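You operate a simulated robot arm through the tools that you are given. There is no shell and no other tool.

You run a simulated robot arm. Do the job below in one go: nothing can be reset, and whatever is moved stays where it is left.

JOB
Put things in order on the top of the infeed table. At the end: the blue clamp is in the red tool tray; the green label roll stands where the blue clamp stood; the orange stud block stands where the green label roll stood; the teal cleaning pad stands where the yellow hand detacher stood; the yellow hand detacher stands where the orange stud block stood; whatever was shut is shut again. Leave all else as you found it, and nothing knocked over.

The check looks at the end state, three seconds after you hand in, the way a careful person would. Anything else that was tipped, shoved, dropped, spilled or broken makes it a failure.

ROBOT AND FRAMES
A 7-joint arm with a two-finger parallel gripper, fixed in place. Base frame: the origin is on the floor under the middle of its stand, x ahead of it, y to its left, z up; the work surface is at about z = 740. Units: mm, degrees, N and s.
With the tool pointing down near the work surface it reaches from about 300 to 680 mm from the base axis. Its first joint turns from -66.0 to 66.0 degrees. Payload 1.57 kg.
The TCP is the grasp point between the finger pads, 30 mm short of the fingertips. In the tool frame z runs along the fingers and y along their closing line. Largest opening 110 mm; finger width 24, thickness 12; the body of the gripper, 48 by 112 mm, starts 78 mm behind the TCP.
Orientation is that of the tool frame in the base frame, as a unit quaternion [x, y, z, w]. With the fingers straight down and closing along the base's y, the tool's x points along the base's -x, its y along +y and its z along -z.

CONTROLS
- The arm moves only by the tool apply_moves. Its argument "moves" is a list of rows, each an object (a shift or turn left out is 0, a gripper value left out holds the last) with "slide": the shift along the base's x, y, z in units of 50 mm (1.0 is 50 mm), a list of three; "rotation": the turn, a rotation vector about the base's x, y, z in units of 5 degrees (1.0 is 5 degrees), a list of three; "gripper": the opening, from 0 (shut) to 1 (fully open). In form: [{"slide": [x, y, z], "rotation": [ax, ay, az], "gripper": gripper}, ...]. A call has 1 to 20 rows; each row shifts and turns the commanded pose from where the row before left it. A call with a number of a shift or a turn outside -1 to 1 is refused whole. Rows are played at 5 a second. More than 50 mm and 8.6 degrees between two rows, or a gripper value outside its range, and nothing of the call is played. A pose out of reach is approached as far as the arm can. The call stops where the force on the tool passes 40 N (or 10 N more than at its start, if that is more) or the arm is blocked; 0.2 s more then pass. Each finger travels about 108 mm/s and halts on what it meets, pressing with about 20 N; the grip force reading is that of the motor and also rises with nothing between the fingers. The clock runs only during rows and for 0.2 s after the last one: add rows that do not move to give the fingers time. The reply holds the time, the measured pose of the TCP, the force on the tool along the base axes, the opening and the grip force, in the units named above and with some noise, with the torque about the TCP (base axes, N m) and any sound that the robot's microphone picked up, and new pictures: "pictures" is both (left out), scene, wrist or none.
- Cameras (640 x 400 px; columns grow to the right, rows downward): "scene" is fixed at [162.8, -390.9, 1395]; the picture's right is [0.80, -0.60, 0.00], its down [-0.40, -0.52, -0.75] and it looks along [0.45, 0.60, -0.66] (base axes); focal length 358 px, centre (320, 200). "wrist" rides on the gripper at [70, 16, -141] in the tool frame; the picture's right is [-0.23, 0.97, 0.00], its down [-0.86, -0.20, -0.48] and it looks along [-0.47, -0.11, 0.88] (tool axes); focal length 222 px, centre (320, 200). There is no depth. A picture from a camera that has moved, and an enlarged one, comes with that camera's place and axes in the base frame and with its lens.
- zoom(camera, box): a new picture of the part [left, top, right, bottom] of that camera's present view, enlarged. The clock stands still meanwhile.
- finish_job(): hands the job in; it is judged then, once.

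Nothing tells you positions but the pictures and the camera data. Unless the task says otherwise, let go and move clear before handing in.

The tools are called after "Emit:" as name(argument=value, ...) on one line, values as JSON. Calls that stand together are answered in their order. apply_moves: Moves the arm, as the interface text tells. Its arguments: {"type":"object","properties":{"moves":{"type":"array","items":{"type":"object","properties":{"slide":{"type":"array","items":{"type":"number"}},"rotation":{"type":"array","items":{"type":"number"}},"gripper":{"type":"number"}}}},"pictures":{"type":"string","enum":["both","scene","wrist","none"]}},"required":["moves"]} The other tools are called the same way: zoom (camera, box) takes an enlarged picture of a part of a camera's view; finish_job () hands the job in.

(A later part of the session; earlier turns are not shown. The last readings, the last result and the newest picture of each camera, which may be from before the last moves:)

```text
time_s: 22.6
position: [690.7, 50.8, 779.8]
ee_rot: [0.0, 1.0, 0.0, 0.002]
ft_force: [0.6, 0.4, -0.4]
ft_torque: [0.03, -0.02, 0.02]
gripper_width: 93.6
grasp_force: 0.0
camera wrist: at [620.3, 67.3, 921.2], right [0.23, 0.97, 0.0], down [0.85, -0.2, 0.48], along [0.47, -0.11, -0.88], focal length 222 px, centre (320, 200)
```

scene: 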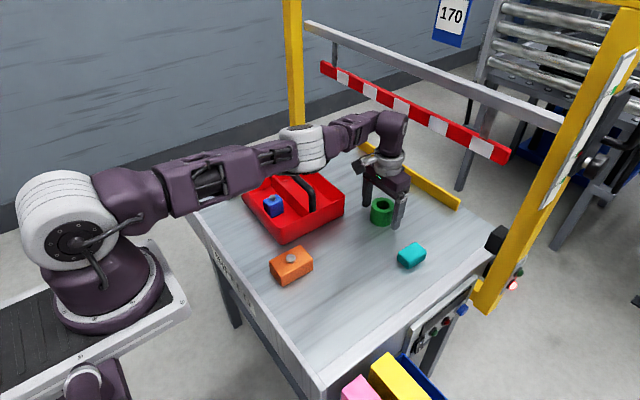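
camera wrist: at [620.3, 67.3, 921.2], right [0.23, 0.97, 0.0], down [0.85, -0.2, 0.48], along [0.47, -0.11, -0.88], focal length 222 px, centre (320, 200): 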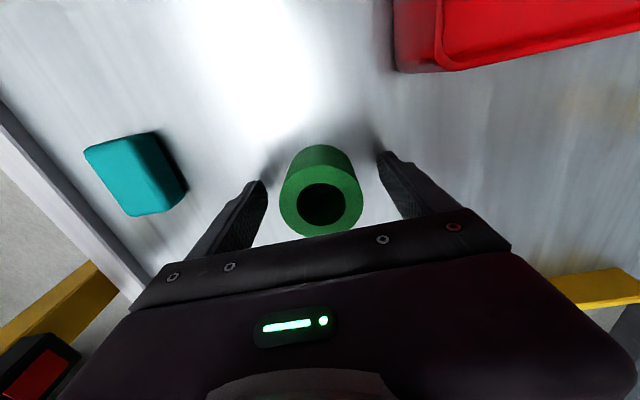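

The fingers straddle the roll at about z=780. I'll close on it.

Emit:
apply_moves(moves=[{"gripper": 0.6}, {"gripper": 0.5}, {"gripper": 0.3}, {"gripper": 0.3}, {"gripper": 0.3}], pictures="wrist")

```text
time_s: 23.8
position: [690.3, 50.2, 780.1]
ee_rot: [0.0, 1.0, 0.0, 0.001]
ft_force: [-0.2, 0.1, -0.5]
ft_torque: [0.0, 0.02, 0.02]
gripper_width: 57.5
grasp_force: 20.1
camera wrist: at [620.3, 67.3, 921.3], right [0.23, 0.97, 0.0], down [0.85, -0.2, 0.48], along [0.47, -0.11, -0.88], focal length 222 px, centre (320, 200)
```

wrist: 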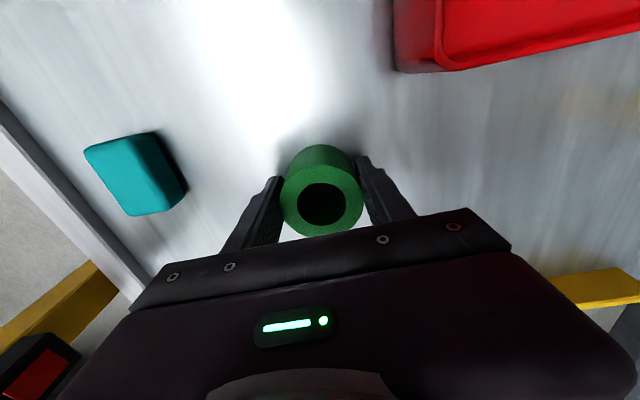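

The roll is held at 57.5 mm, about 3.5 mm beyond the TCP in x because the arm is at its reach limit. I'll lift it and carry it to the clamp's old spot at (513.7,-49).

Emit:
apply_moves(moves=[{"slide": [0, 0, 0.2]}, {"slide": [0, 0, 0.5]}, {"slide": [0, 0, 0.7]}, {"slide": [-0.735, -0.4, 0]}, {"slide": [-0.735, -0.4, 0]}, {"slide": [-0.735, -0.4, 0]}, {"slide": [-0.735, -0.4, 0]}, {"slide": [-0.735, -0.4, 0]}, {}, {}], pictures="both")

Emit:
zoom(camera="wrist", box=[240, 120, 400, 250])

```text
time_s: 26.0
position: [508.0, -46.6, 848.1]
ee_rot: [-0.001, 1.0, 0.0, 0.0]
ft_force: [0.2, -0.6, -1.1]
ft_torque: [-0.04, 0.02, 0.03]
gripper_width: 57.4
grasp_force: 19.4
camera wrist: at [439.2, -30.2, 989.7], right [0.23, 0.97, 0.0], down [0.85, -0.2, 0.48], along [0.47, -0.11, -0.88], focal length 222 px, centre (320, 200)
```

scene: 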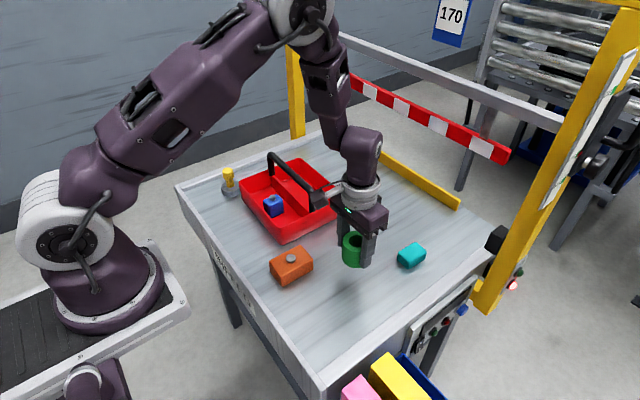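
wrist: 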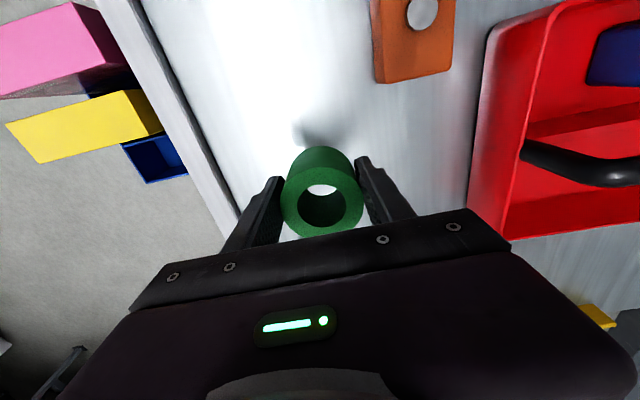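

```text
3.08 times, centred on (320, 185) of wrist
camera zoom: at [439.2, -30.2, 989.7], right [0.23, 0.97, 0.0], down [0.85, -0.2, 0.48], along [0.47, -0.11, -0.88], focal length 684 px, centre (320, 246)
```

zoom: 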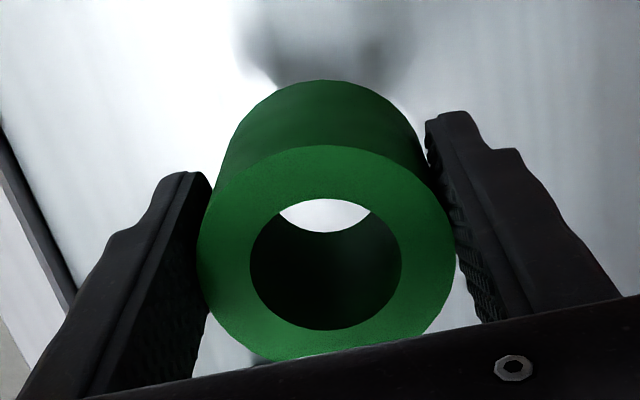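

Emit:
apply_moves(moves=[{"slide": [0.03, 0, -0.4]}, {"slide": [0, 0, -0.5]}, {"slide": [0, 0, -0.4]}, {"slide": [0, 0, -0.06]}, {}, {}], pictures="none")

```text
time_s: 27.4
position: [511.5, -47.6, 780.4]
ee_rot: [-0.001, 1.0, -0.001, -0.001]
ft_force: [0.5, 0.0, -1.1]
ft_torque: [-0.03, 0.0, 0.01]
gripper_width: 57.2
grasp_force: 19.5
```

Emit:
apply_moves(moves=[{"slide": [0, 0, -0.02]}, {}], pictures="none")

```text
time_s: 28.0
position: [512.5, -48.8, 779.3]
ee_rot: [0.0, 1.0, 0.0, 0.0]
ft_force: [-1.9, -0.6, 12.0]
ft_torque: [0.2, -0.02, 0.05]
gripper_width: 57.5
grasp_force: 19.9
```

The roll is touching the table. I'll relieve the contact slightly, release it and look.

Emit:
apply_moves(moves=[{"slide": [0, 0, 0.014]}, {"gripper": 0.6}, {"gripper": 0.75}, {"gripper": 0.85}, {}], pictures="none")

Emit:
apply_moves(moves=[{"slide": [0, 0, 0.4]}, {"slide": [0, 0, 0.8]}, {"slide": [0, 0, 0.8]}, {"slide": [0, 0, 0.4]}, {}, {}], pictures="both")

Emit:
zoom(camera="wrist", box=[260, 100, 380, 200])

Emit:
zoom(camera="scene", box=[250, 190, 450, 315])

```text
time_s: 29.2
position: [512.9, -47.6, 780.4]
ee_rot: [0.001, 1.0, 0.0, 0.0]
ft_force: [0.2, -0.1, -0.4]
ft_torque: [0.01, 0.0, 0.01]
gripper_width: 93.4
grasp_force: 0.0
```

```text
time_s: 30.6
position: [515.1, -49.5, 901.1]
ee_rot: [0.0, 1.0, 0.0, 0.0]
ft_force: [-0.2, 1.0, 0.2]
ft_torque: [0.02, 0.01, 0.02]
gripper_width: 93.7
grasp_force: 0.0
camera wrist: at [444.4, -31.6, 1042.3], right [0.23, 0.97, 0.0], down [0.86, -0.2, 0.48], along [0.47, -0.11, -0.88], focal length 222 px, centre (320, 200)
```

scene: 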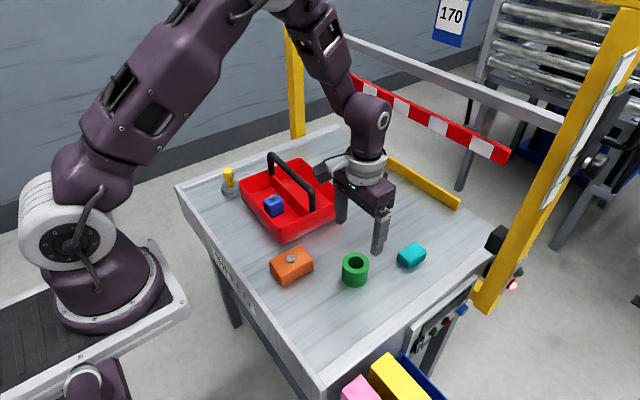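
wrist: 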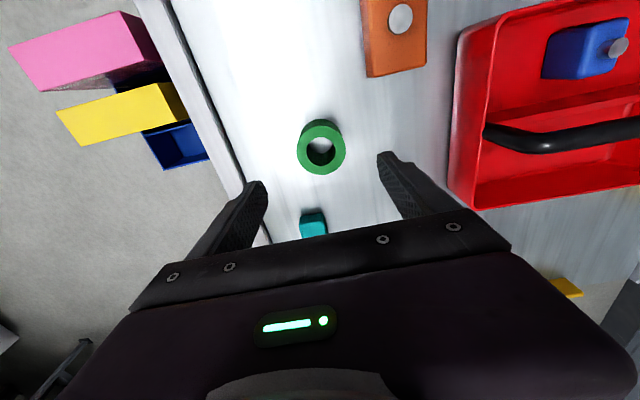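

```text
4.00 times, centred on (320, 150) of wrist
camera zoom: at [444.4, -31.6, 1042.3], right [0.23, 0.97, 0.0], down [0.86, -0.2, 0.48], along [0.47, -0.11, -0.88], focal length 888 px, centre (320, 400)
```

zoom: 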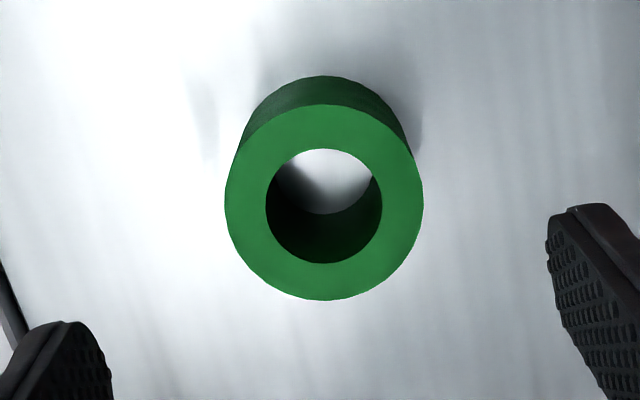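

```text
3.20 times, centred on (350, 252) of scene
camera zoom: at [162.8, -390.9, 1395.0], right [0.8, -0.6, 0.0], down [-0.4, -0.52, -0.75], along [0.45, 0.6, -0.66], focal length 1145 px, centre (224, 32)
```

zoom: 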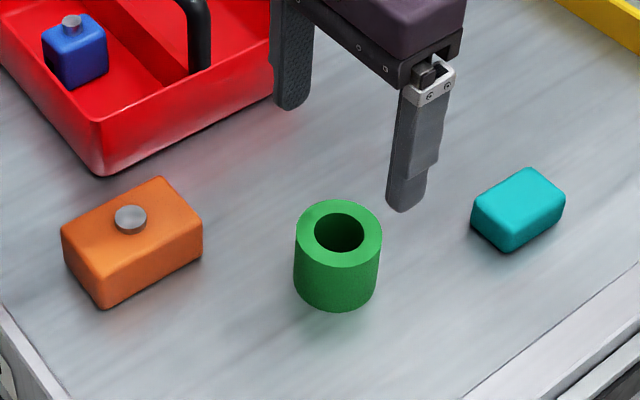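

The green roll stands at about (513,-48.5), on the old clamp spot, and the tray and other items look unmoved. Next is the orange block: I'll go above it and check alignment, gripping about 8 mm nearer the robot so the far placement stays in reach.

Emit:
apply_moves(moves=[{"slide": [-0.523, 0.4925, 0]}, {"slide": [-0.523, 0.4925, 0]}, {"slide": [-0.523, 0.4925, 0]}, {"slide": [-0.523, 0.4925, 0]}, {"slide": [0, 0, -0.6]}, {}, {}], pictures="both")

Emit:
zoom(camera="wrist", box=[240, 90, 420, 220])

```text
time_s: 32.2
position: [408.2, 48.6, 872.3]
ee_rot: [0.0, 1.0, 0.0, -0.001]
ft_force: [0.0, 0.0, -0.4]
ft_torque: [-0.02, -0.02, -0.01]
gripper_width: 93.5
grasp_force: 0.0
camera wrist: at [337.2, 65.9, 1012.9], right [0.23, 0.97, 0.0], down [0.86, -0.2, 0.48], along [0.47, -0.11, -0.88], focal length 222 px, centre (320, 200)
```

scene: 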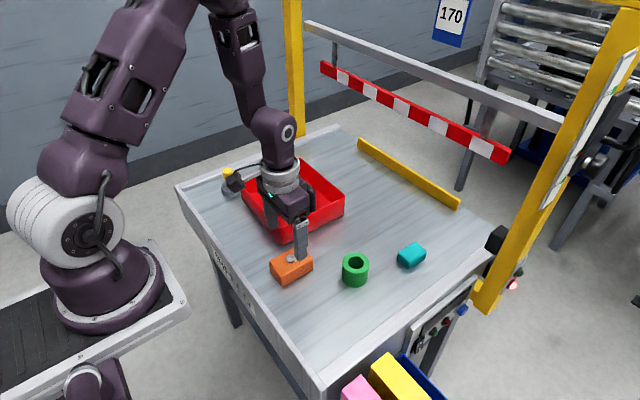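
wrist: 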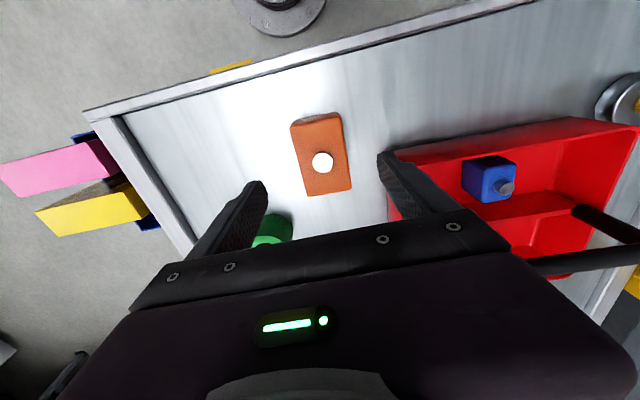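

```text
3.08 times, centred on (330, 155) of wrist
camera zoom: at [337.2, 65.9, 1012.9], right [0.23, 0.97, 0.0], down [0.86, -0.2, 0.48], along [0.47, -0.11, -0.88], focal length 684 px, centre (289, 338)
```

zoom: 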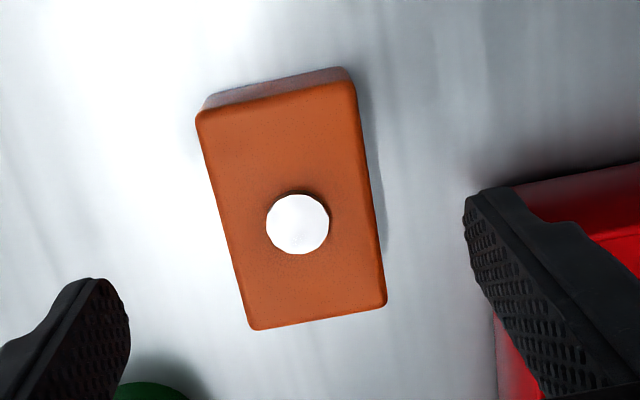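

Orange center is about (414,50.5), yaw about −1.4°. I'll fine-tune, descend, and grip it.

Emit:
apply_moves(moves=[{"slide": [-0.016, 0.02, -0.3], "rotation": [0, 0, -0.28]}, {"slide": [0, 0, -0.6]}, {"slide": [0, 0, -0.6]}, {"slide": [0, 0, -0.4]}, {}, {"gripper": 0.5}, {"gripper": 0.3}, {"gripper": 0.3}, {"gripper": 0.3}], pictures="both")

```text
time_s: 34.2
position: [407.3, 50.8, 775.4]
ee_rot: [0.012, 1.0, 0.0, 0.0]
ft_force: [-0.7, -0.7, 0.3]
ft_torque: [0.0, 0.03, -0.02]
gripper_width: 54.7
grasp_force: 19.9
camera wrist: at [337.9, 69.9, 916.3], right [0.25, 0.97, 0.0], down [0.85, -0.22, 0.48], along [0.46, -0.12, -0.88], focal length 222 px, centre (320, 200)
```

scene: 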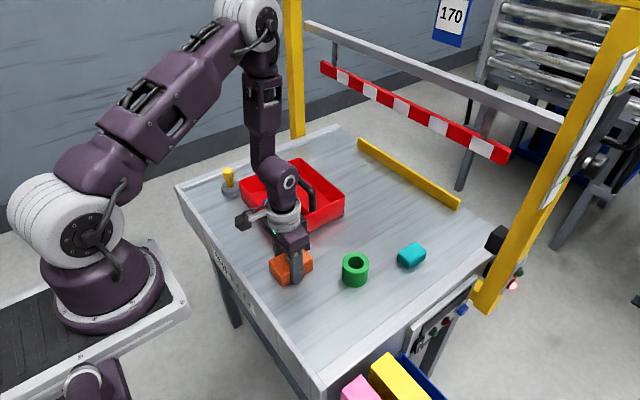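
wrist: 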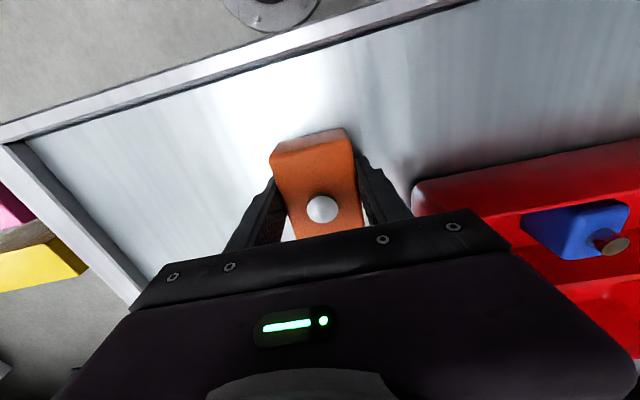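

The block is held at 54.7 mm. I'll lift it and carry it along y≈50 to the green roll's old spot.

Emit:
apply_moves(moves=[{"slide": [0, 0, 0.2]}, {"slide": [0, 0, 0.5]}, {"slide": [0, 0, 0.7]}, {"slide": [0.7, 0, 0], "rotation": [0, 0, 0.14]}, {"slide": [0.7, 0, 0], "rotation": [0, 0, 0.14]}, {"slide": [0.7, 0, 0]}, {"slide": [0.7, 0, 0]}, {"slide": [0.7, 0, 0]}, {"slide": [0.7, 0, 0]}, {"slide": [0.7, 0, 0]}, {"slide": [0.7, 0, 0]}, {}, {}], pictures="both")

Emit:
zoom(camera="wrist", box=[240, 120, 400, 250])

Emit:
zoom(camera="scene", box=[330, 80, 530, 260])

```text
time_s: 37.0
position: [688.8, 49.5, 846.0]
ee_rot: [0.001, 1.0, 0.0, -0.001]
ft_force: [-0.5, -0.5, -1.0]
ft_torque: [-0.04, -0.01, 0.01]
gripper_width: 54.8
grasp_force: 19.9
camera wrist: at [618.3, 66.8, 988.0], right [0.23, 0.97, 0.0], down [0.86, -0.2, 0.48], along [0.47, -0.11, -0.88], focal length 222 px, centre (320, 200)
```

scene: 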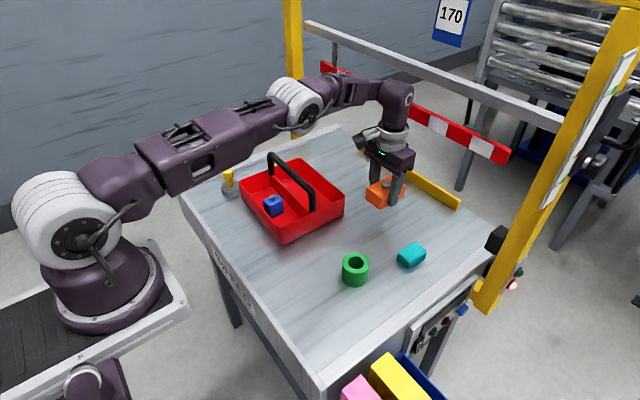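
wrist: 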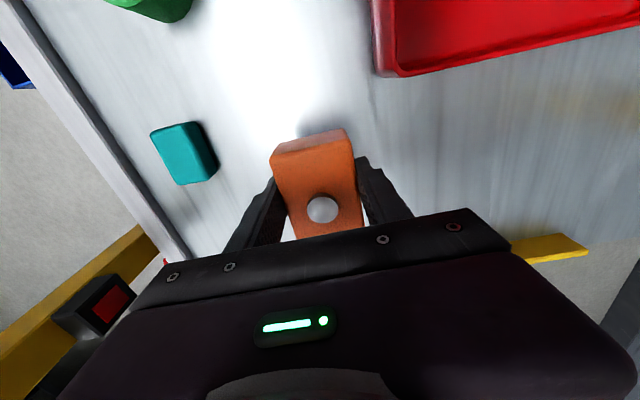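

```text
3.08 times, centred on (320, 185) of wrist
camera zoom: at [618.3, 66.8, 988.0], right [0.23, 0.97, 0.0], down [0.86, -0.2, 0.48], along [0.47, -0.11, -0.88], focal length 684 px, centre (320, 246)
```

zoom: 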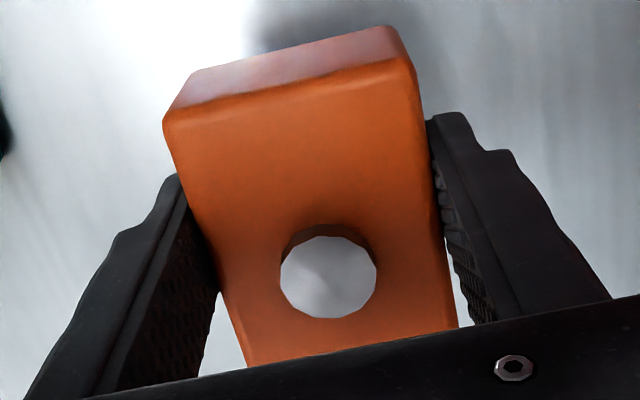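

```text
2.22 times, centred on (430, 170) of scene
camera zoom: at [162.8, -390.9, 1395.0], right [0.8, -0.6, 0.0], down [-0.4, -0.52, -0.75], along [0.45, 0.6, -0.66], focal length 795 px, centre (76, 267)
```

zoom: 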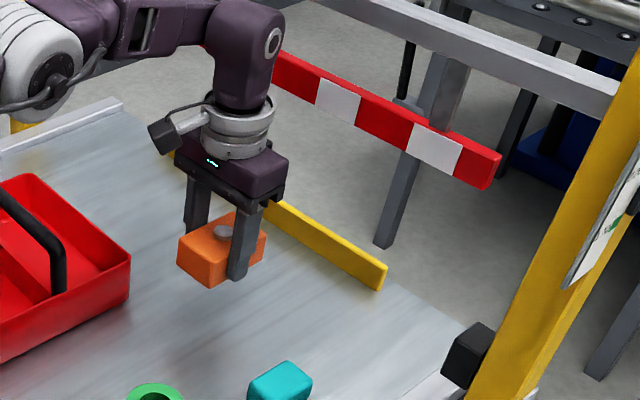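

The block's center sits over about (693.7,50.5). I'll lower it in steps.

Emit:
apply_moves(moves=[{"slide": [0, 0, -0.5]}, {"slide": [0, 0, -0.5]}, {"slide": [0, 0, -0.3]}, {"slide": [0, 0, -0.06]}, {}, {}], pictures="none")

```text
time_s: 38.4
position: [687.4, 50.5, 777.3]
ee_rot: [0.001, 1.0, 0.001, 0.0]
ft_force: [-0.2, 0.1, -0.7]
ft_torque: [-0.02, 0.01, 0.01]
gripper_width: 54.6
grasp_force: 19.7
```

Emit:
apply_moves(moves=[{"slide": [0, 0, -0.02]}, {}], pictures="none")

```text
time_s: 39.0
position: [686.9, 50.2, 776.8]
ee_rot: [0.0, 1.0, 0.0, 0.0]
ft_force: [0.9, 0.1, -1.0]
ft_torque: [0.01, 0.01, -0.03]
gripper_width: 54.7
grasp_force: 19.8
```

Emit:
apply_moves(moves=[{"slide": [0, 0, -0.02]}, {}], pictures="none")

```text
time_s: 39.6
position: [684.4, 49.7, 775.9]
ee_rot: [0.0, 1.0, 0.001, 0.0]
ft_force: [0.4, 0.5, -1.4]
ft_torque: [0.03, 0.04, 0.01]
gripper_width: 54.6
grasp_force: 19.8
```

Emit:
apply_moves(moves=[{"slide": [0, 0, -0.016]}, {}], pictures="none")

```text
time_s: 40.2
position: [685.8, 49.1, 775.3]
ee_rot: [0.0, 1.0, 0.001, 0.0]
ft_force: [-0.1, 1.1, -1.7]
ft_torque: [0.0, 0.01, -0.01]
gripper_width: 54.5
grasp_force: 20.1
```

Emit:
apply_moves(moves=[{"slide": [0, 0, -0.014]}, {}], pictures="none")

Emit:
zoom(camera="scene", box=[340, 150, 440, 240])

```text
time_s: 40.8
position: [686.4, 49.5, 775.5]
ee_rot: [0.0, 1.0, 0.0, 0.0]
ft_force: [0.6, 0.1, -0.9]
ft_torque: [0.0, -0.02, -0.02]
gripper_width: 54.7
grasp_force: 19.9
```

```text
4.44 times, centred on (390, 195) of scene
camera zoom: at [162.8, -390.9, 1395.0], right [0.8, -0.6, 0.0], down [-0.4, -0.52, -0.75], along [0.45, 0.6, -0.66], focal length 1591 px, centre (9, 222)
```

zoom: 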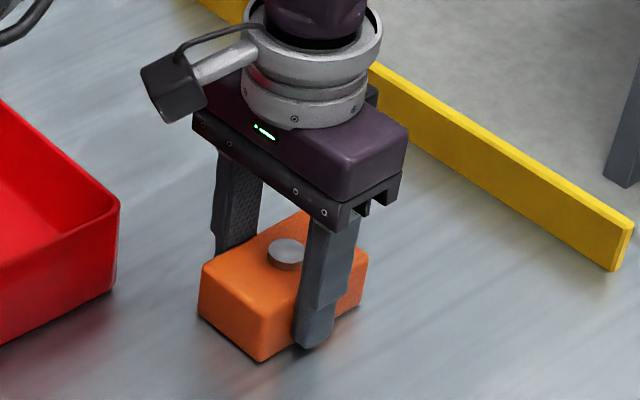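

Emit:
apply_moves(moves=[{"slide": [0, 0, -0.016]}, {}], pictures="none")

```text
time_s: 41.4
position: [685.5, 49.8, 774.1]
ee_rot: [-0.001, 1.0, 0.0, 0.001]
ft_force: [1.8, 0.1, 4.9]
ft_torque: [-0.04, -0.05, 0.07]
gripper_width: 54.6
grasp_force: 19.9
```

Contact is light at about 5 N. I'll release and lift off.

Emit:
apply_moves(moves=[{"gripper": 0.55}, {"gripper": 0.65}, {"gripper": 0.8}, {}, {}], pictures="wrist")

Emit:
apply_moves(moves=[{"slide": [0, 0, 0.4]}, {"slide": [0, 0, 0.6]}, {"slide": [0, 0, 0.5]}, {"slide": [-0.3, 0, 0.5]}, {"slide": [-0.5, 0, 0.3]}, {"slide": [-0.5, 0, 0]}, {}, {}], pictures="both")

Emit:
zoom(camera="scene", box=[340, 150, 440, 240])

Emit:
zoom(camera="wrist", box=[250, 120, 410, 250])

```text
time_s: 42.6
position: [684.4, 50.1, 774.3]
ee_rot: [0.0, 1.0, 0.0, 0.0]
ft_force: [0.8, -0.1, -0.5]
ft_torque: [-0.04, -0.01, -0.02]
gripper_width: 87.8
grasp_force: 0.1
camera wrist: at [615.0, 66.3, 915.9], right [0.23, 0.97, 0.0], down [0.86, -0.2, 0.48], along [0.47, -0.11, -0.88], focal length 222 px, centre (320, 200)
```

wrist: 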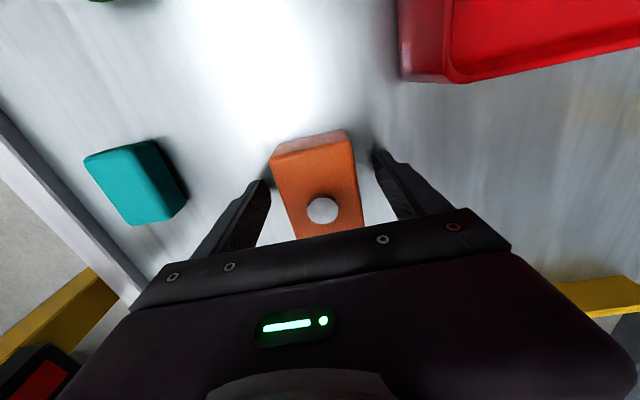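

```text
time_s: 44.4
position: [622.7, 50.9, 885.5]
ee_rot: [0.0, 1.0, 0.0, -0.001]
ft_force: [0.3, -0.2, -0.4]
ft_torque: [0.0, -0.02, 0.0]
gripper_width: 88.3
grasp_force: 0.1
camera wrist: at [552.1, 67.5, 1027.3], right [0.23, 0.97, 0.0], down [0.86, -0.2, 0.48], along [0.47, -0.11, -0.88], focal length 222 px, centre (320, 200)
```

scene: 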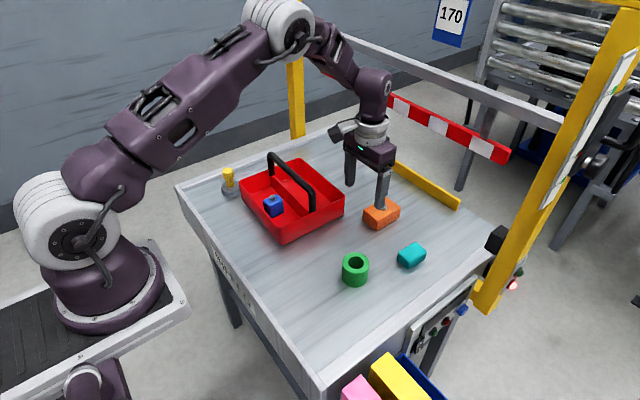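
wrist: 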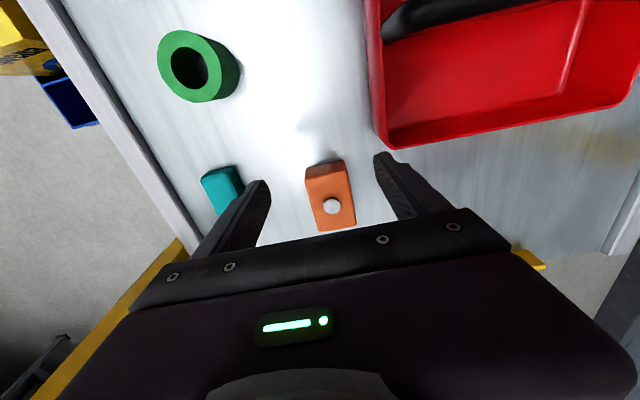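

```text
4.44 times, centred on (390, 195) of scene
camera zoom: at [162.8, -390.9, 1395.0], right [0.8, -0.6, 0.0], down [-0.4, -0.52, -0.75], along [0.45, 0.6, -0.66], focal length 1591 px, centre (9, 222)
```

zoom: 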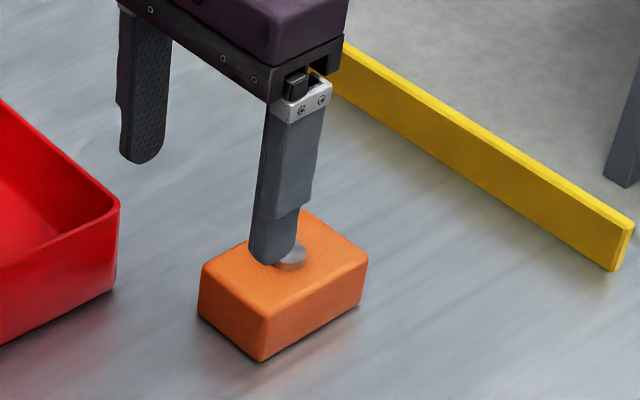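

```text
3.08 times, centred on (330, 185) of wrist
camera zoom: at [552.1, 67.5, 1027.3], right [0.23, 0.97, 0.0], down [0.86, -0.2, 0.48], along [0.47, -0.11, -0.88], focal length 684 px, centre (289, 246)
```

zoom: 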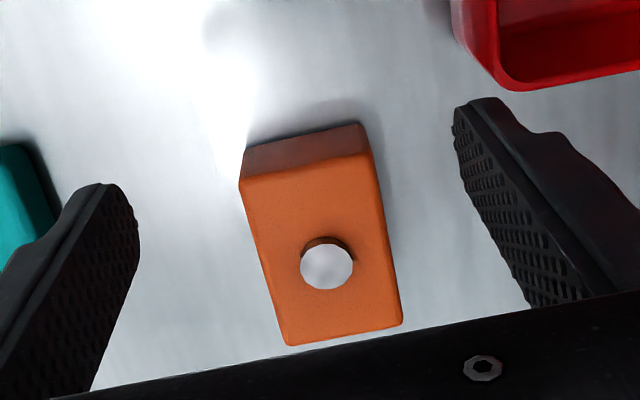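

The orange block stands at about (692,50), on the old roll spot. Next is the yellow hand detacher: I'll raise and cross over the tray to view it from above.

Emit:
apply_moves(moves=[{"slide": [0, 0, 0.5]}, {"slide": [0, 0, 0.5]}, {"slide": [-0.413, 0.752, 0]}, {"slide": [-0.413, 0.752, 0]}, {"slide": [-0.413, 0.752, 0]}, {"slide": [-0.413, 0.752, 0]}, {"slide": [-0.413, 0.752, 0]}, {"slide": [-0.413, 0.752, 0]}, {"slide": [-0.413, 0.752, 0]}, {"slide": [-0.413, 0.752, 0]}, {"slide": [-0.413, 0.752, 0], "gripper": 0.6}, {}, {}], pictures="both")

Emit:
zoom(camera="wrist", box=[250, 90, 410, 220])

Emit:
zoom(camera="scene", box=[200, 140, 270, 210])

```text
time_s: 47.2
position: [435.5, 386.5, 937.5]
ee_rot: [-0.001, 1.0, 0.0, 0.0]
ft_force: [-0.6, -0.2, 0.1]
ft_torque: [0.01, 0.03, 0.01]
gripper_width: 66.0
grasp_force: 0.1
camera wrist: at [365.8, 403.5, 1079.5], right [0.23, 0.97, 0.0], down [0.86, -0.2, 0.48], along [0.47, -0.11, -0.88], focal length 222 px, centre (320, 200)
```

scene: 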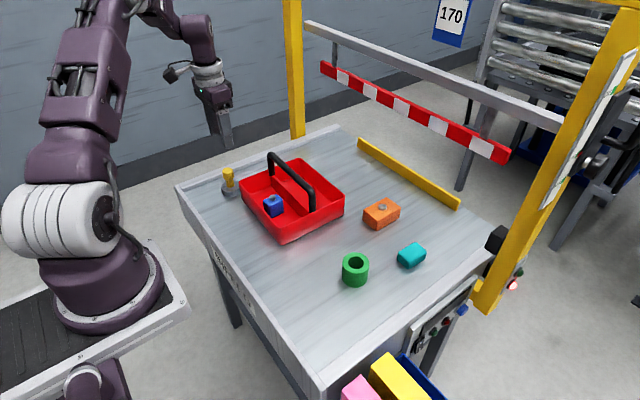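
wrist: 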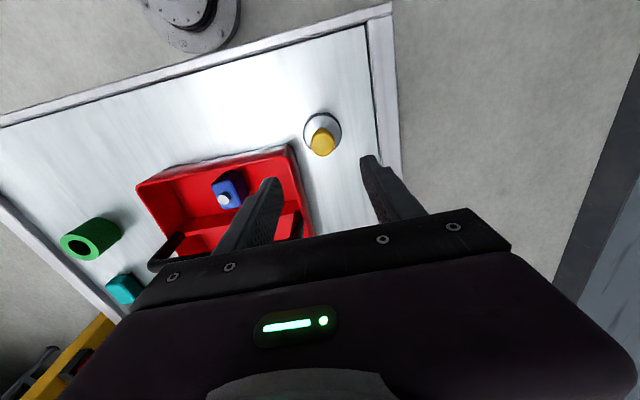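

```text
3.08 times, centred on (330, 155) of wrist
camera zoom: at [365.8, 403.5, 1079.5], right [0.23, 0.97, 0.0], down [0.86, -0.2, 0.48], along [0.47, -0.11, -0.88], focal length 684 px, centre (289, 338)
```

zoom: 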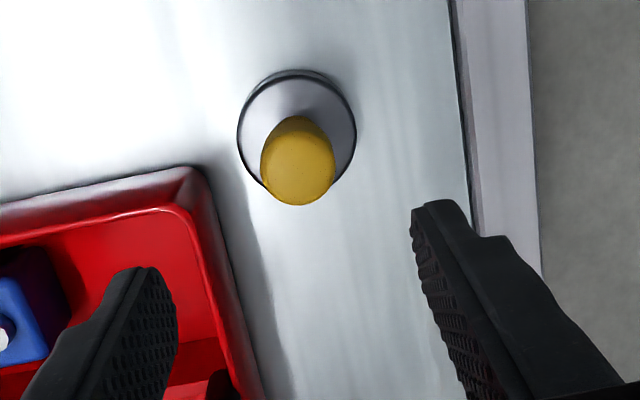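

```text
5.71 times, centred on (235, 175) of scene
camera zoom: at [162.8, -390.9, 1395.0], right [0.8, -0.6, 0.0], down [-0.4, -0.52, -0.75], along [0.45, 0.6, -0.66], focal length 2045 px, centre (806, 343)
```

zoom: 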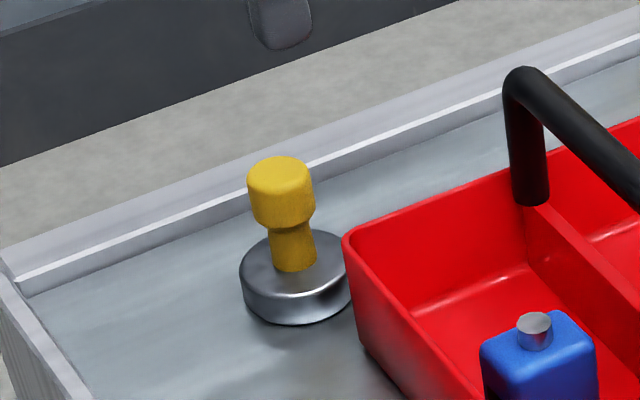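

The detacher's center is about (434.5,392), knob top at z about 817. I'll lower to just above the knob and re-check centering.

Emit:
apply_moves(moves=[{"slide": [-0.02, 0.07, -0.5]}, {"slide": [0, 0, -0.5]}, {"slide": [0, 0, -0.5]}, {}, {}], pictures="both")

Emit:
zoom(camera="wrist", box=[250, 100, 410, 230])

Emit:
zoom(camera="scene", box=[180, 110, 280, 210])

```text
time_s: 48.4
position: [434.2, 390.9, 865.4]
ee_rot: [0.0, 1.0, 0.0, 0.0]
ft_force: [1.0, -0.7, 0.5]
ft_torque: [0.02, 0.03, 0.02]
gripper_width: 65.9
grasp_force: 0.0
camera wrist: at [363.9, 409.0, 1005.6], right [0.23, 0.97, 0.0], down [0.86, -0.2, 0.48], along [0.47, -0.11, -0.88], focal length 222 px, centre (320, 200)
```

scene: 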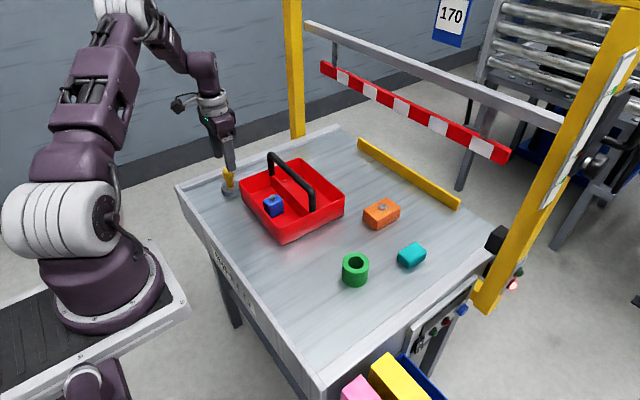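
wrist: 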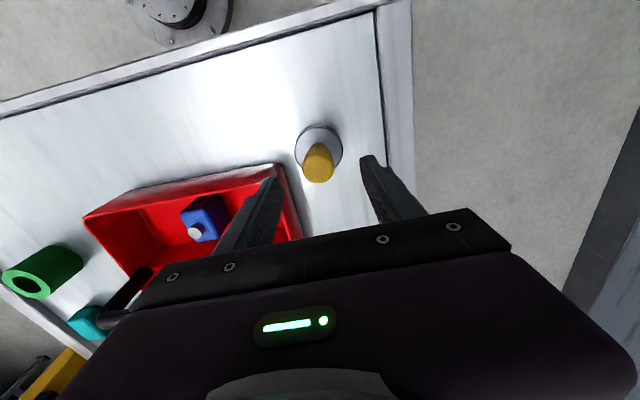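

```text
3.08 times, centred on (330, 165) of wrist
camera zoom: at [363.9, 409.0, 1005.6], right [0.23, 0.97, 0.0], down [0.86, -0.2, 0.48], along [0.47, -0.11, -0.88], focal length 684 px, centre (289, 308)
```

zoom: 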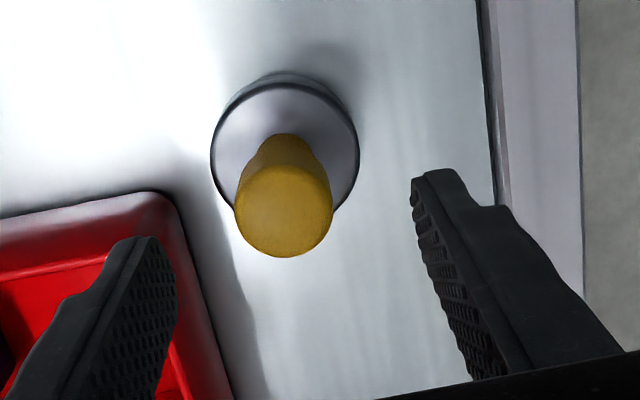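

```text
4.00 times, centred on (230, 160) of scene
camera zoom: at [162.8, -390.9, 1395.0], right [0.8, -0.6, 0.0], down [-0.4, -0.52, -0.75], along [0.45, 0.6, -0.66], focal length 1432 px, centre (680, 360)
```

zoom: 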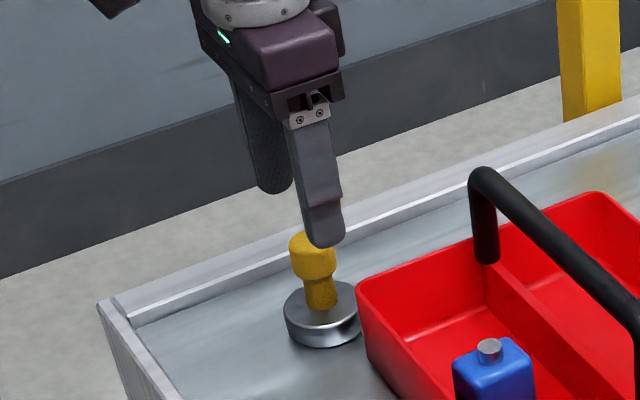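

Centering is within 1–2 mm. I'll descend to grip the knob, keeping the fingertips above the steel base.

Emit:
apply_moves(moves=[{"slide": [-0.016, -0.012, -0.5]}, {"slide": [0, 0, -0.5]}, {"slide": [0, 0, -0.3]}, {}, {}], pictures="none")

Emit:
zoom(camera="scene", box=[180, 130, 280, 210])

Emit:
zoom(camera="wrist", box=[250, 100, 410, 230])

```text
time_s: 49.6
position: [435.1, 392.9, 800.9]
ee_rot: [0.0, 1.0, 0.0, 0.001]
ft_force: [-0.4, -0.2, -0.9]
ft_torque: [-0.01, -0.03, -0.01]
gripper_width: 66.2
grasp_force: 0.1
```

```text
5.00 times, centred on (230, 170) of scene
camera zoom: at [162.8, -390.9, 1395.0], right [0.8, -0.6, 0.0], down [-0.4, -0.52, -0.75], along [0.45, 0.6, -0.66], focal length 1789 px, centre (770, 350)
```

zoom: 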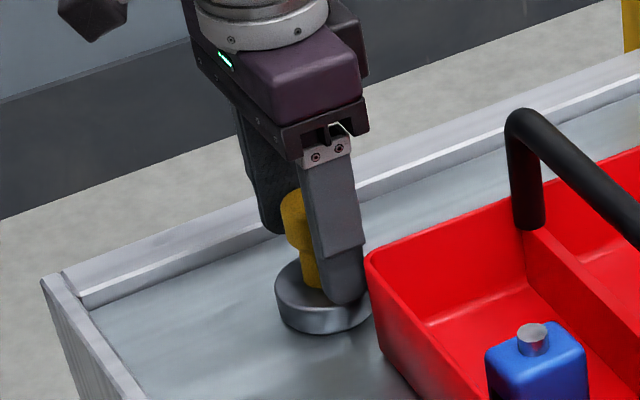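

```text
3.08 times, centred on (330, 165) of wrist
camera zoom: at [363.9, 410.1, 942.0], right [0.23, 0.97, 0.0], down [0.86, -0.2, 0.48], along [0.47, -0.11, -0.88], focal length 684 px, centre (289, 308)
```

zoom: 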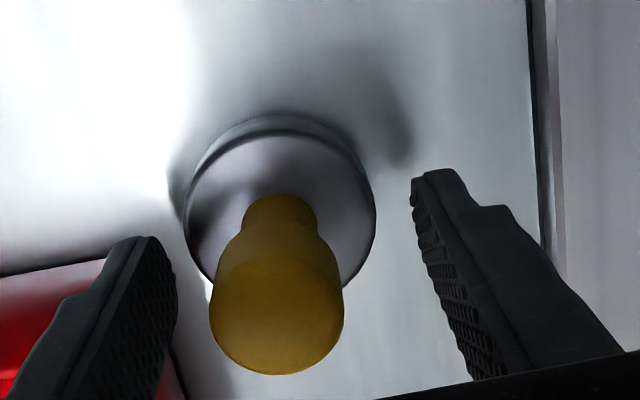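

The knob sits about 3 mm nearer the robot and 2 mm lower in y than the TCP, so I'll correct that and close.

Emit:
apply_moves(moves=[{"slide": [-0.05, -0.036, 0]}, {}, {"gripper": 0.4}, {"gripper": 0.2}, {"gripper": 0.1}, {"gripper": 0.1}, {"gripper": 0.1}], pictures="both")

Emit:
zoom(camera="wrist", box=[250, 100, 410, 230])

Emit:
zoom(camera="scene", box=[180, 130, 280, 210])

```text
time_s: 51.2
position: [432.0, 390.0, 800.2]
ee_rot: [-0.001, 1.0, -0.001, 0.0]
ft_force: [-0.5, -0.8, 2.2]
ft_torque: [-0.06, 0.01, 0.04]
gripper_width: 29.3
grasp_force: 20.2
camera wrist: at [361.3, 407.7, 941.1], right [0.23, 0.97, 0.0], down [0.86, -0.2, 0.48], along [0.47, -0.11, -0.88], focal length 222 px, centre (320, 200)
```

scene: 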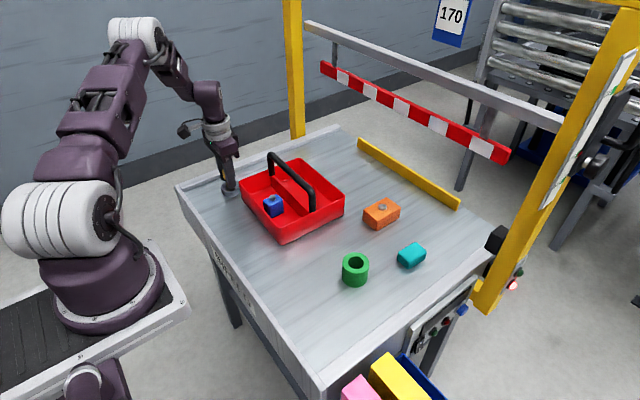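
wrist: 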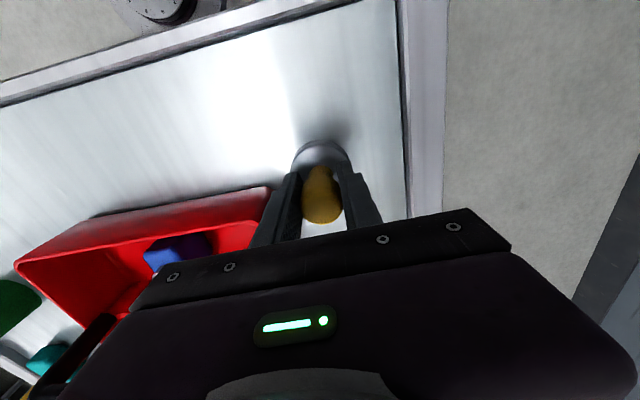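

```text
3.08 times, centred on (330, 165) of wrist
camera zoom: at [361.3, 407.7, 941.1], right [0.23, 0.97, 0.0], down [0.86, -0.2, 0.48], along [0.47, -0.11, -0.88], focal length 684 px, centre (289, 308)
```

zoom: 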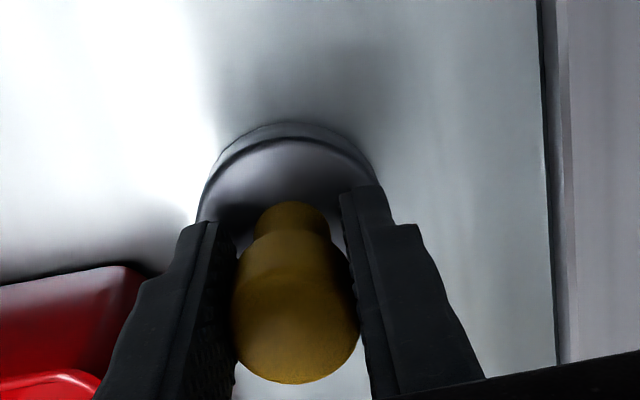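

```text
5.00 times, centred on (230, 170) of scene
camera zoom: at [162.7, -391.0, 1395.0], right [0.8, -0.6, 0.0], down [-0.4, -0.52, -0.75], along [0.45, 0.6, -0.66], focal length 1789 px, centre (770, 350)
```

zoom: 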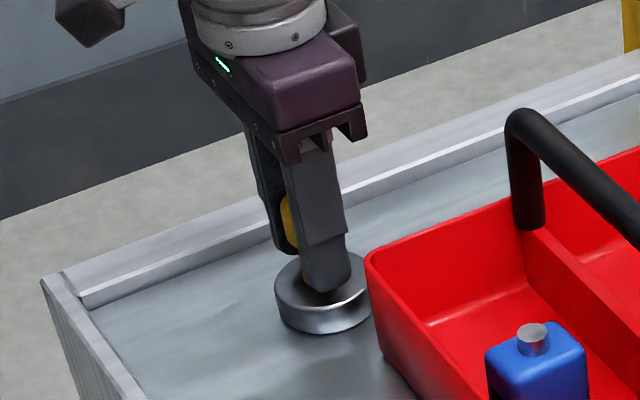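

The knob is gripped at 29.3 mm. I'll lift gently and check the load.

Emit:
apply_moves(moves=[{"slide": [0, 0, 0.1]}, {"slide": [0, 0, 0.2]}, {}, {}], pictures="both")

Emit:
zoom(camera="scene", box=[180, 130, 280, 210])

```text
time_s: 52.2
position: [430.9, 389.4, 814.1]
ee_rot: [0.0, 1.0, -0.001, 0.001]
ft_force: [-0.3, 0.3, -3.5]
ft_torque: [-0.01, 0.0, -0.04]
gripper_width: 29.2
grasp_force: 20.2
camera wrist: at [361.2, 407.3, 955.8], right [0.23, 0.97, 0.0], down [0.86, -0.2, 0.48], along [0.47, -0.11, -0.88], focal length 222 px, centre (320, 200)
```

scene: 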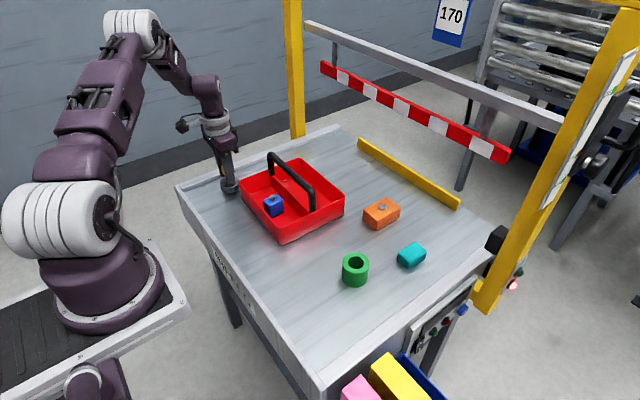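
wrist: 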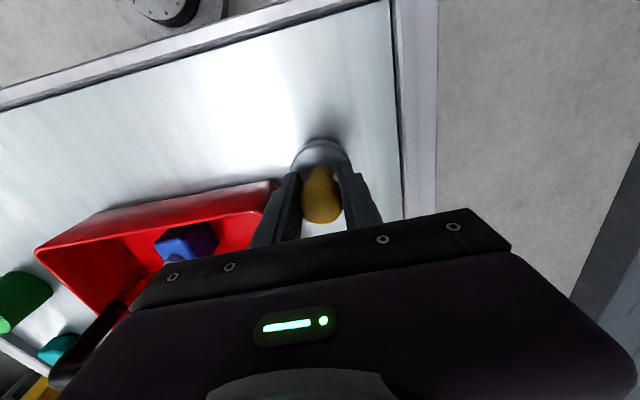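

```text
5.00 times, centred on (230, 170) of scene
camera zoom: at [162.8, -390.9, 1395.0], right [0.8, -0.6, 0.0], down [-0.4, -0.52, -0.75], along [0.45, 0.6, -0.66], focal length 1789 px, centre (770, 350)
```

zoom: 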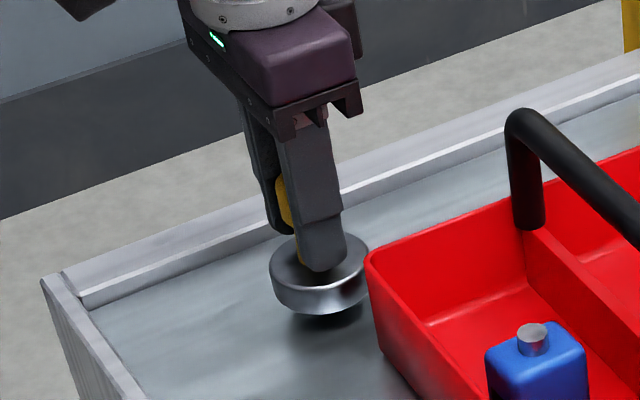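

It weighs about 3.5 N and hangs upright. I'll lift clear of the tray rim and carry it to the old orange spot at (414,50.5).

Emit:
apply_moves(moves=[{"slide": [0, 0, 0.4]}, {"slide": [0, 0, 0.5]}, {"slide": [0, 0, 0.5]}, {"slide": [0, 0, 0.2]}, {"slide": [-0.028, -0.3, 0]}, {"slide": [-0.028, -0.566, 0]}, {"slide": [-0.028, -0.566, 0]}, {"slide": [-0.028, -0.566, 0]}, {"slide": [-0.028, -0.566, 0]}, {"slide": [-0.028, -0.566, 0]}, {"slide": [-0.028, -0.566, 0]}, {"slide": [-0.028, -0.566, 0]}, {"slide": [-0.028, -0.566, 0]}, {"slide": [-0.028, -0.566, 0]}, {"slide": [-0.028, -0.566, 0]}, {"slide": [-0.026, -0.566, 0]}, {"slide": [0, -0.264, 0]}, {}, {}], pictures="both")

Emit:
zoom(camera="scene", box=[240, 160, 360, 290])

Emit:
zoom(camera="wrist", box=[250, 100, 410, 230])

```text
time_s: 56.2
position: [413.6, 50.2, 893.1]
ee_rot: [0.001, 1.0, 0.0, 0.0]
ft_force: [0.5, 1.4, -3.2]
ft_torque: [-0.02, 0.0, -0.02]
gripper_width: 29.3
grasp_force: 19.7
camera wrist: at [344.4, 67.0, 1033.9], right [0.23, 0.97, 0.0], down [0.86, -0.2, 0.48], along [0.47, -0.11, -0.88], focal length 222 px, centre (320, 200)
```

scene: 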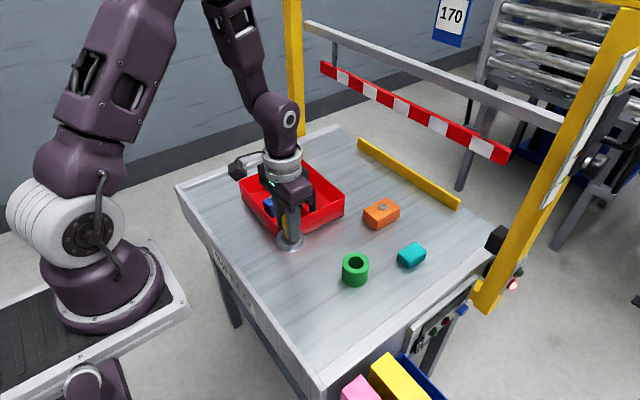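
wrist: 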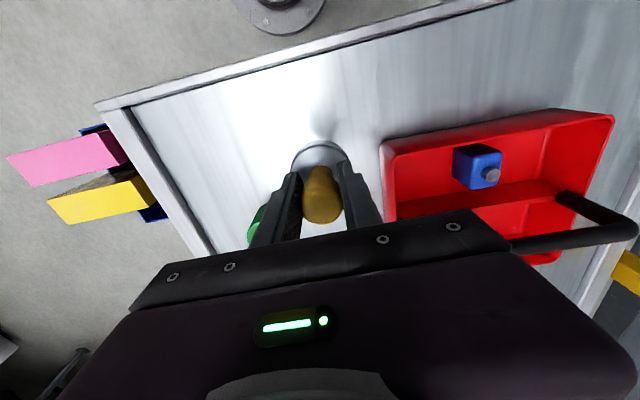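

```text
3.08 times, centred on (300, 225) of scene
camera zoom: at [162.8, -390.9, 1395.0], right [0.8, -0.6, 0.0], down [-0.4, -0.52, -0.75], along [0.45, 0.6, -0.66], focal length 1101 px, centre (382, 123)
```

zoom: 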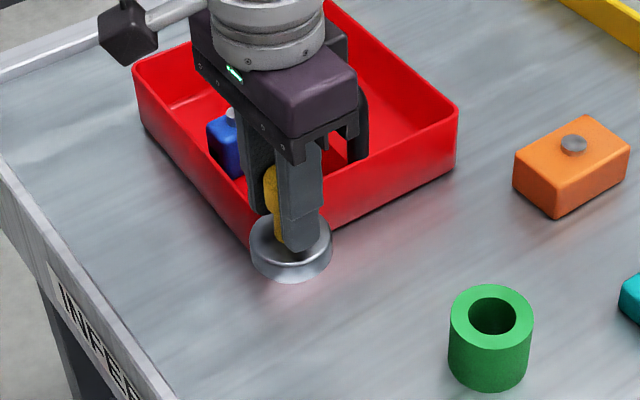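

```text
3.08 times, centred on (330, 165) of wrist
camera zoom: at [344.4, 67.0, 1033.9], right [0.23, 0.97, 0.0], down [0.86, -0.2, 0.48], along [0.47, -0.11, -0.88], focal length 684 px, centre (289, 308)
```

zoom: 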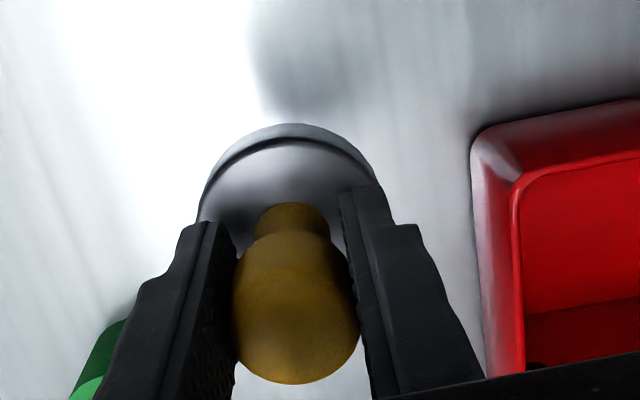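

The detacher is upright over the target. I'll lower it and feel for the table.

Emit:
apply_moves(moves=[{"slide": [0, 0, -0.5]}, {"slide": [0, 0, -0.6]}, {"slide": [0, 0, -0.5]}, {"slide": [0, 0, -0.25]}, {}, {}], pictures="none")

```text
time_s: 57.6
position: [415.3, 48.2, 800.6]
ee_rot: [0.001, 1.0, 0.0, 0.001]
ft_force: [0.3, 0.3, -2.7]
ft_torque: [0.0, 0.03, 0.0]
gripper_width: 29.2
grasp_force: 19.5
```

Emit:
apply_moves(moves=[{"slide": [0, 0, -0.02]}, {}], pictures="none")

```text
time_s: 58.2
position: [414.2, 49.5, 801.2]
ee_rot: [0.0, 1.0, 0.0, -0.001]
ft_force: [-0.7, 0.7, -4.0]
ft_torque: [-0.02, 0.0, 0.0]
gripper_width: 29.2
grasp_force: 20.1
```

Emit:
apply_moves(moves=[{"slide": [0, 0, -0.02]}, {}], pictures="none")

```text
time_s: 58.8
position: [414.5, 49.5, 799.9]
ee_rot: [-0.001, 1.0, 0.0, -0.001]
ft_force: [-0.3, -0.6, -3.9]
ft_torque: [-0.03, -0.02, -0.02]
gripper_width: 28.9
grasp_force: 19.8
```

Emit:
apply_moves(moves=[{"slide": [0, 0, -0.014]}, {}], pictures="none")

```text
time_s: 59.4
position: [415.8, 48.5, 799.4]
ee_rot: [0.0, 1.0, -0.001, 0.001]
ft_force: [-1.2, 2.1, 16.4]
ft_torque: [0.0, -0.03, 0.05]
gripper_width: 29.4
grasp_force: 20.2
```

It is on the table. I'll ease off slightly, then open.

Emit:
apply_moves(moves=[{"slide": [0, 0, 0.01]}, {"gripper": 0.35}, {"gripper": 0.45}, {"gripper": 0.6}, {}, {}], pictures="both")

Emit:
zoom(camera="wrist", box=[250, 100, 410, 230])

```text
time_s: 60.8
position: [413.7, 49.8, 799.3]
ee_rot: [-0.001, 1.0, 0.0, 0.0]
ft_force: [-0.2, 0.4, -0.7]
ft_torque: [-0.04, 0.01, -0.01]
gripper_width: 65.7
grasp_force: 0.0
camera wrist: at [344.1, 66.5, 940.8], right [0.23, 0.97, 0.0], down [0.86, -0.2, 0.48], along [0.47, -0.11, -0.88], focal length 222 px, centre (320, 200)
```

scene: 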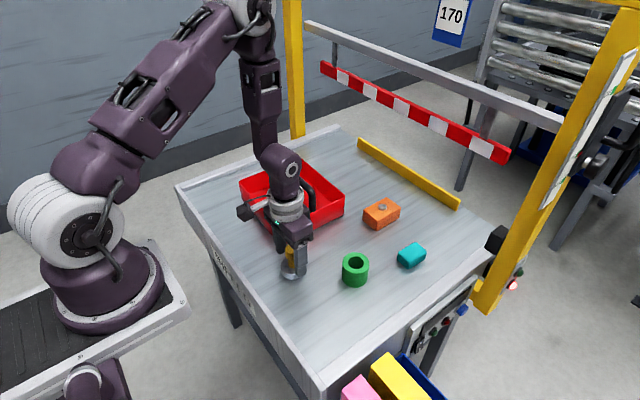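
wrist: 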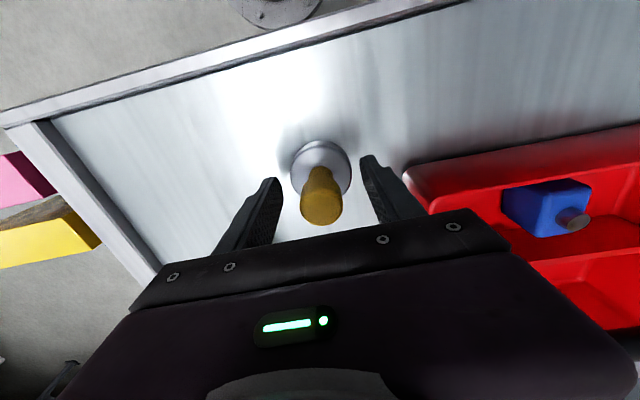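

```text
3.08 times, centred on (330, 165) of wrist
camera zoom: at [344.1, 66.5, 940.8], right [0.23, 0.97, 0.0], down [0.86, -0.2, 0.48], along [0.47, -0.11, -0.88], focal length 684 px, centre (289, 308)
```

zoom: 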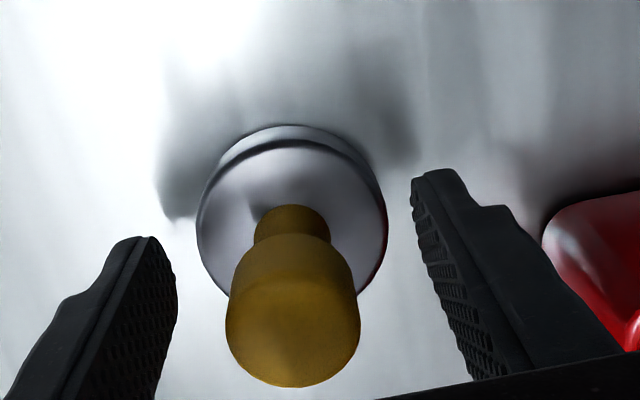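

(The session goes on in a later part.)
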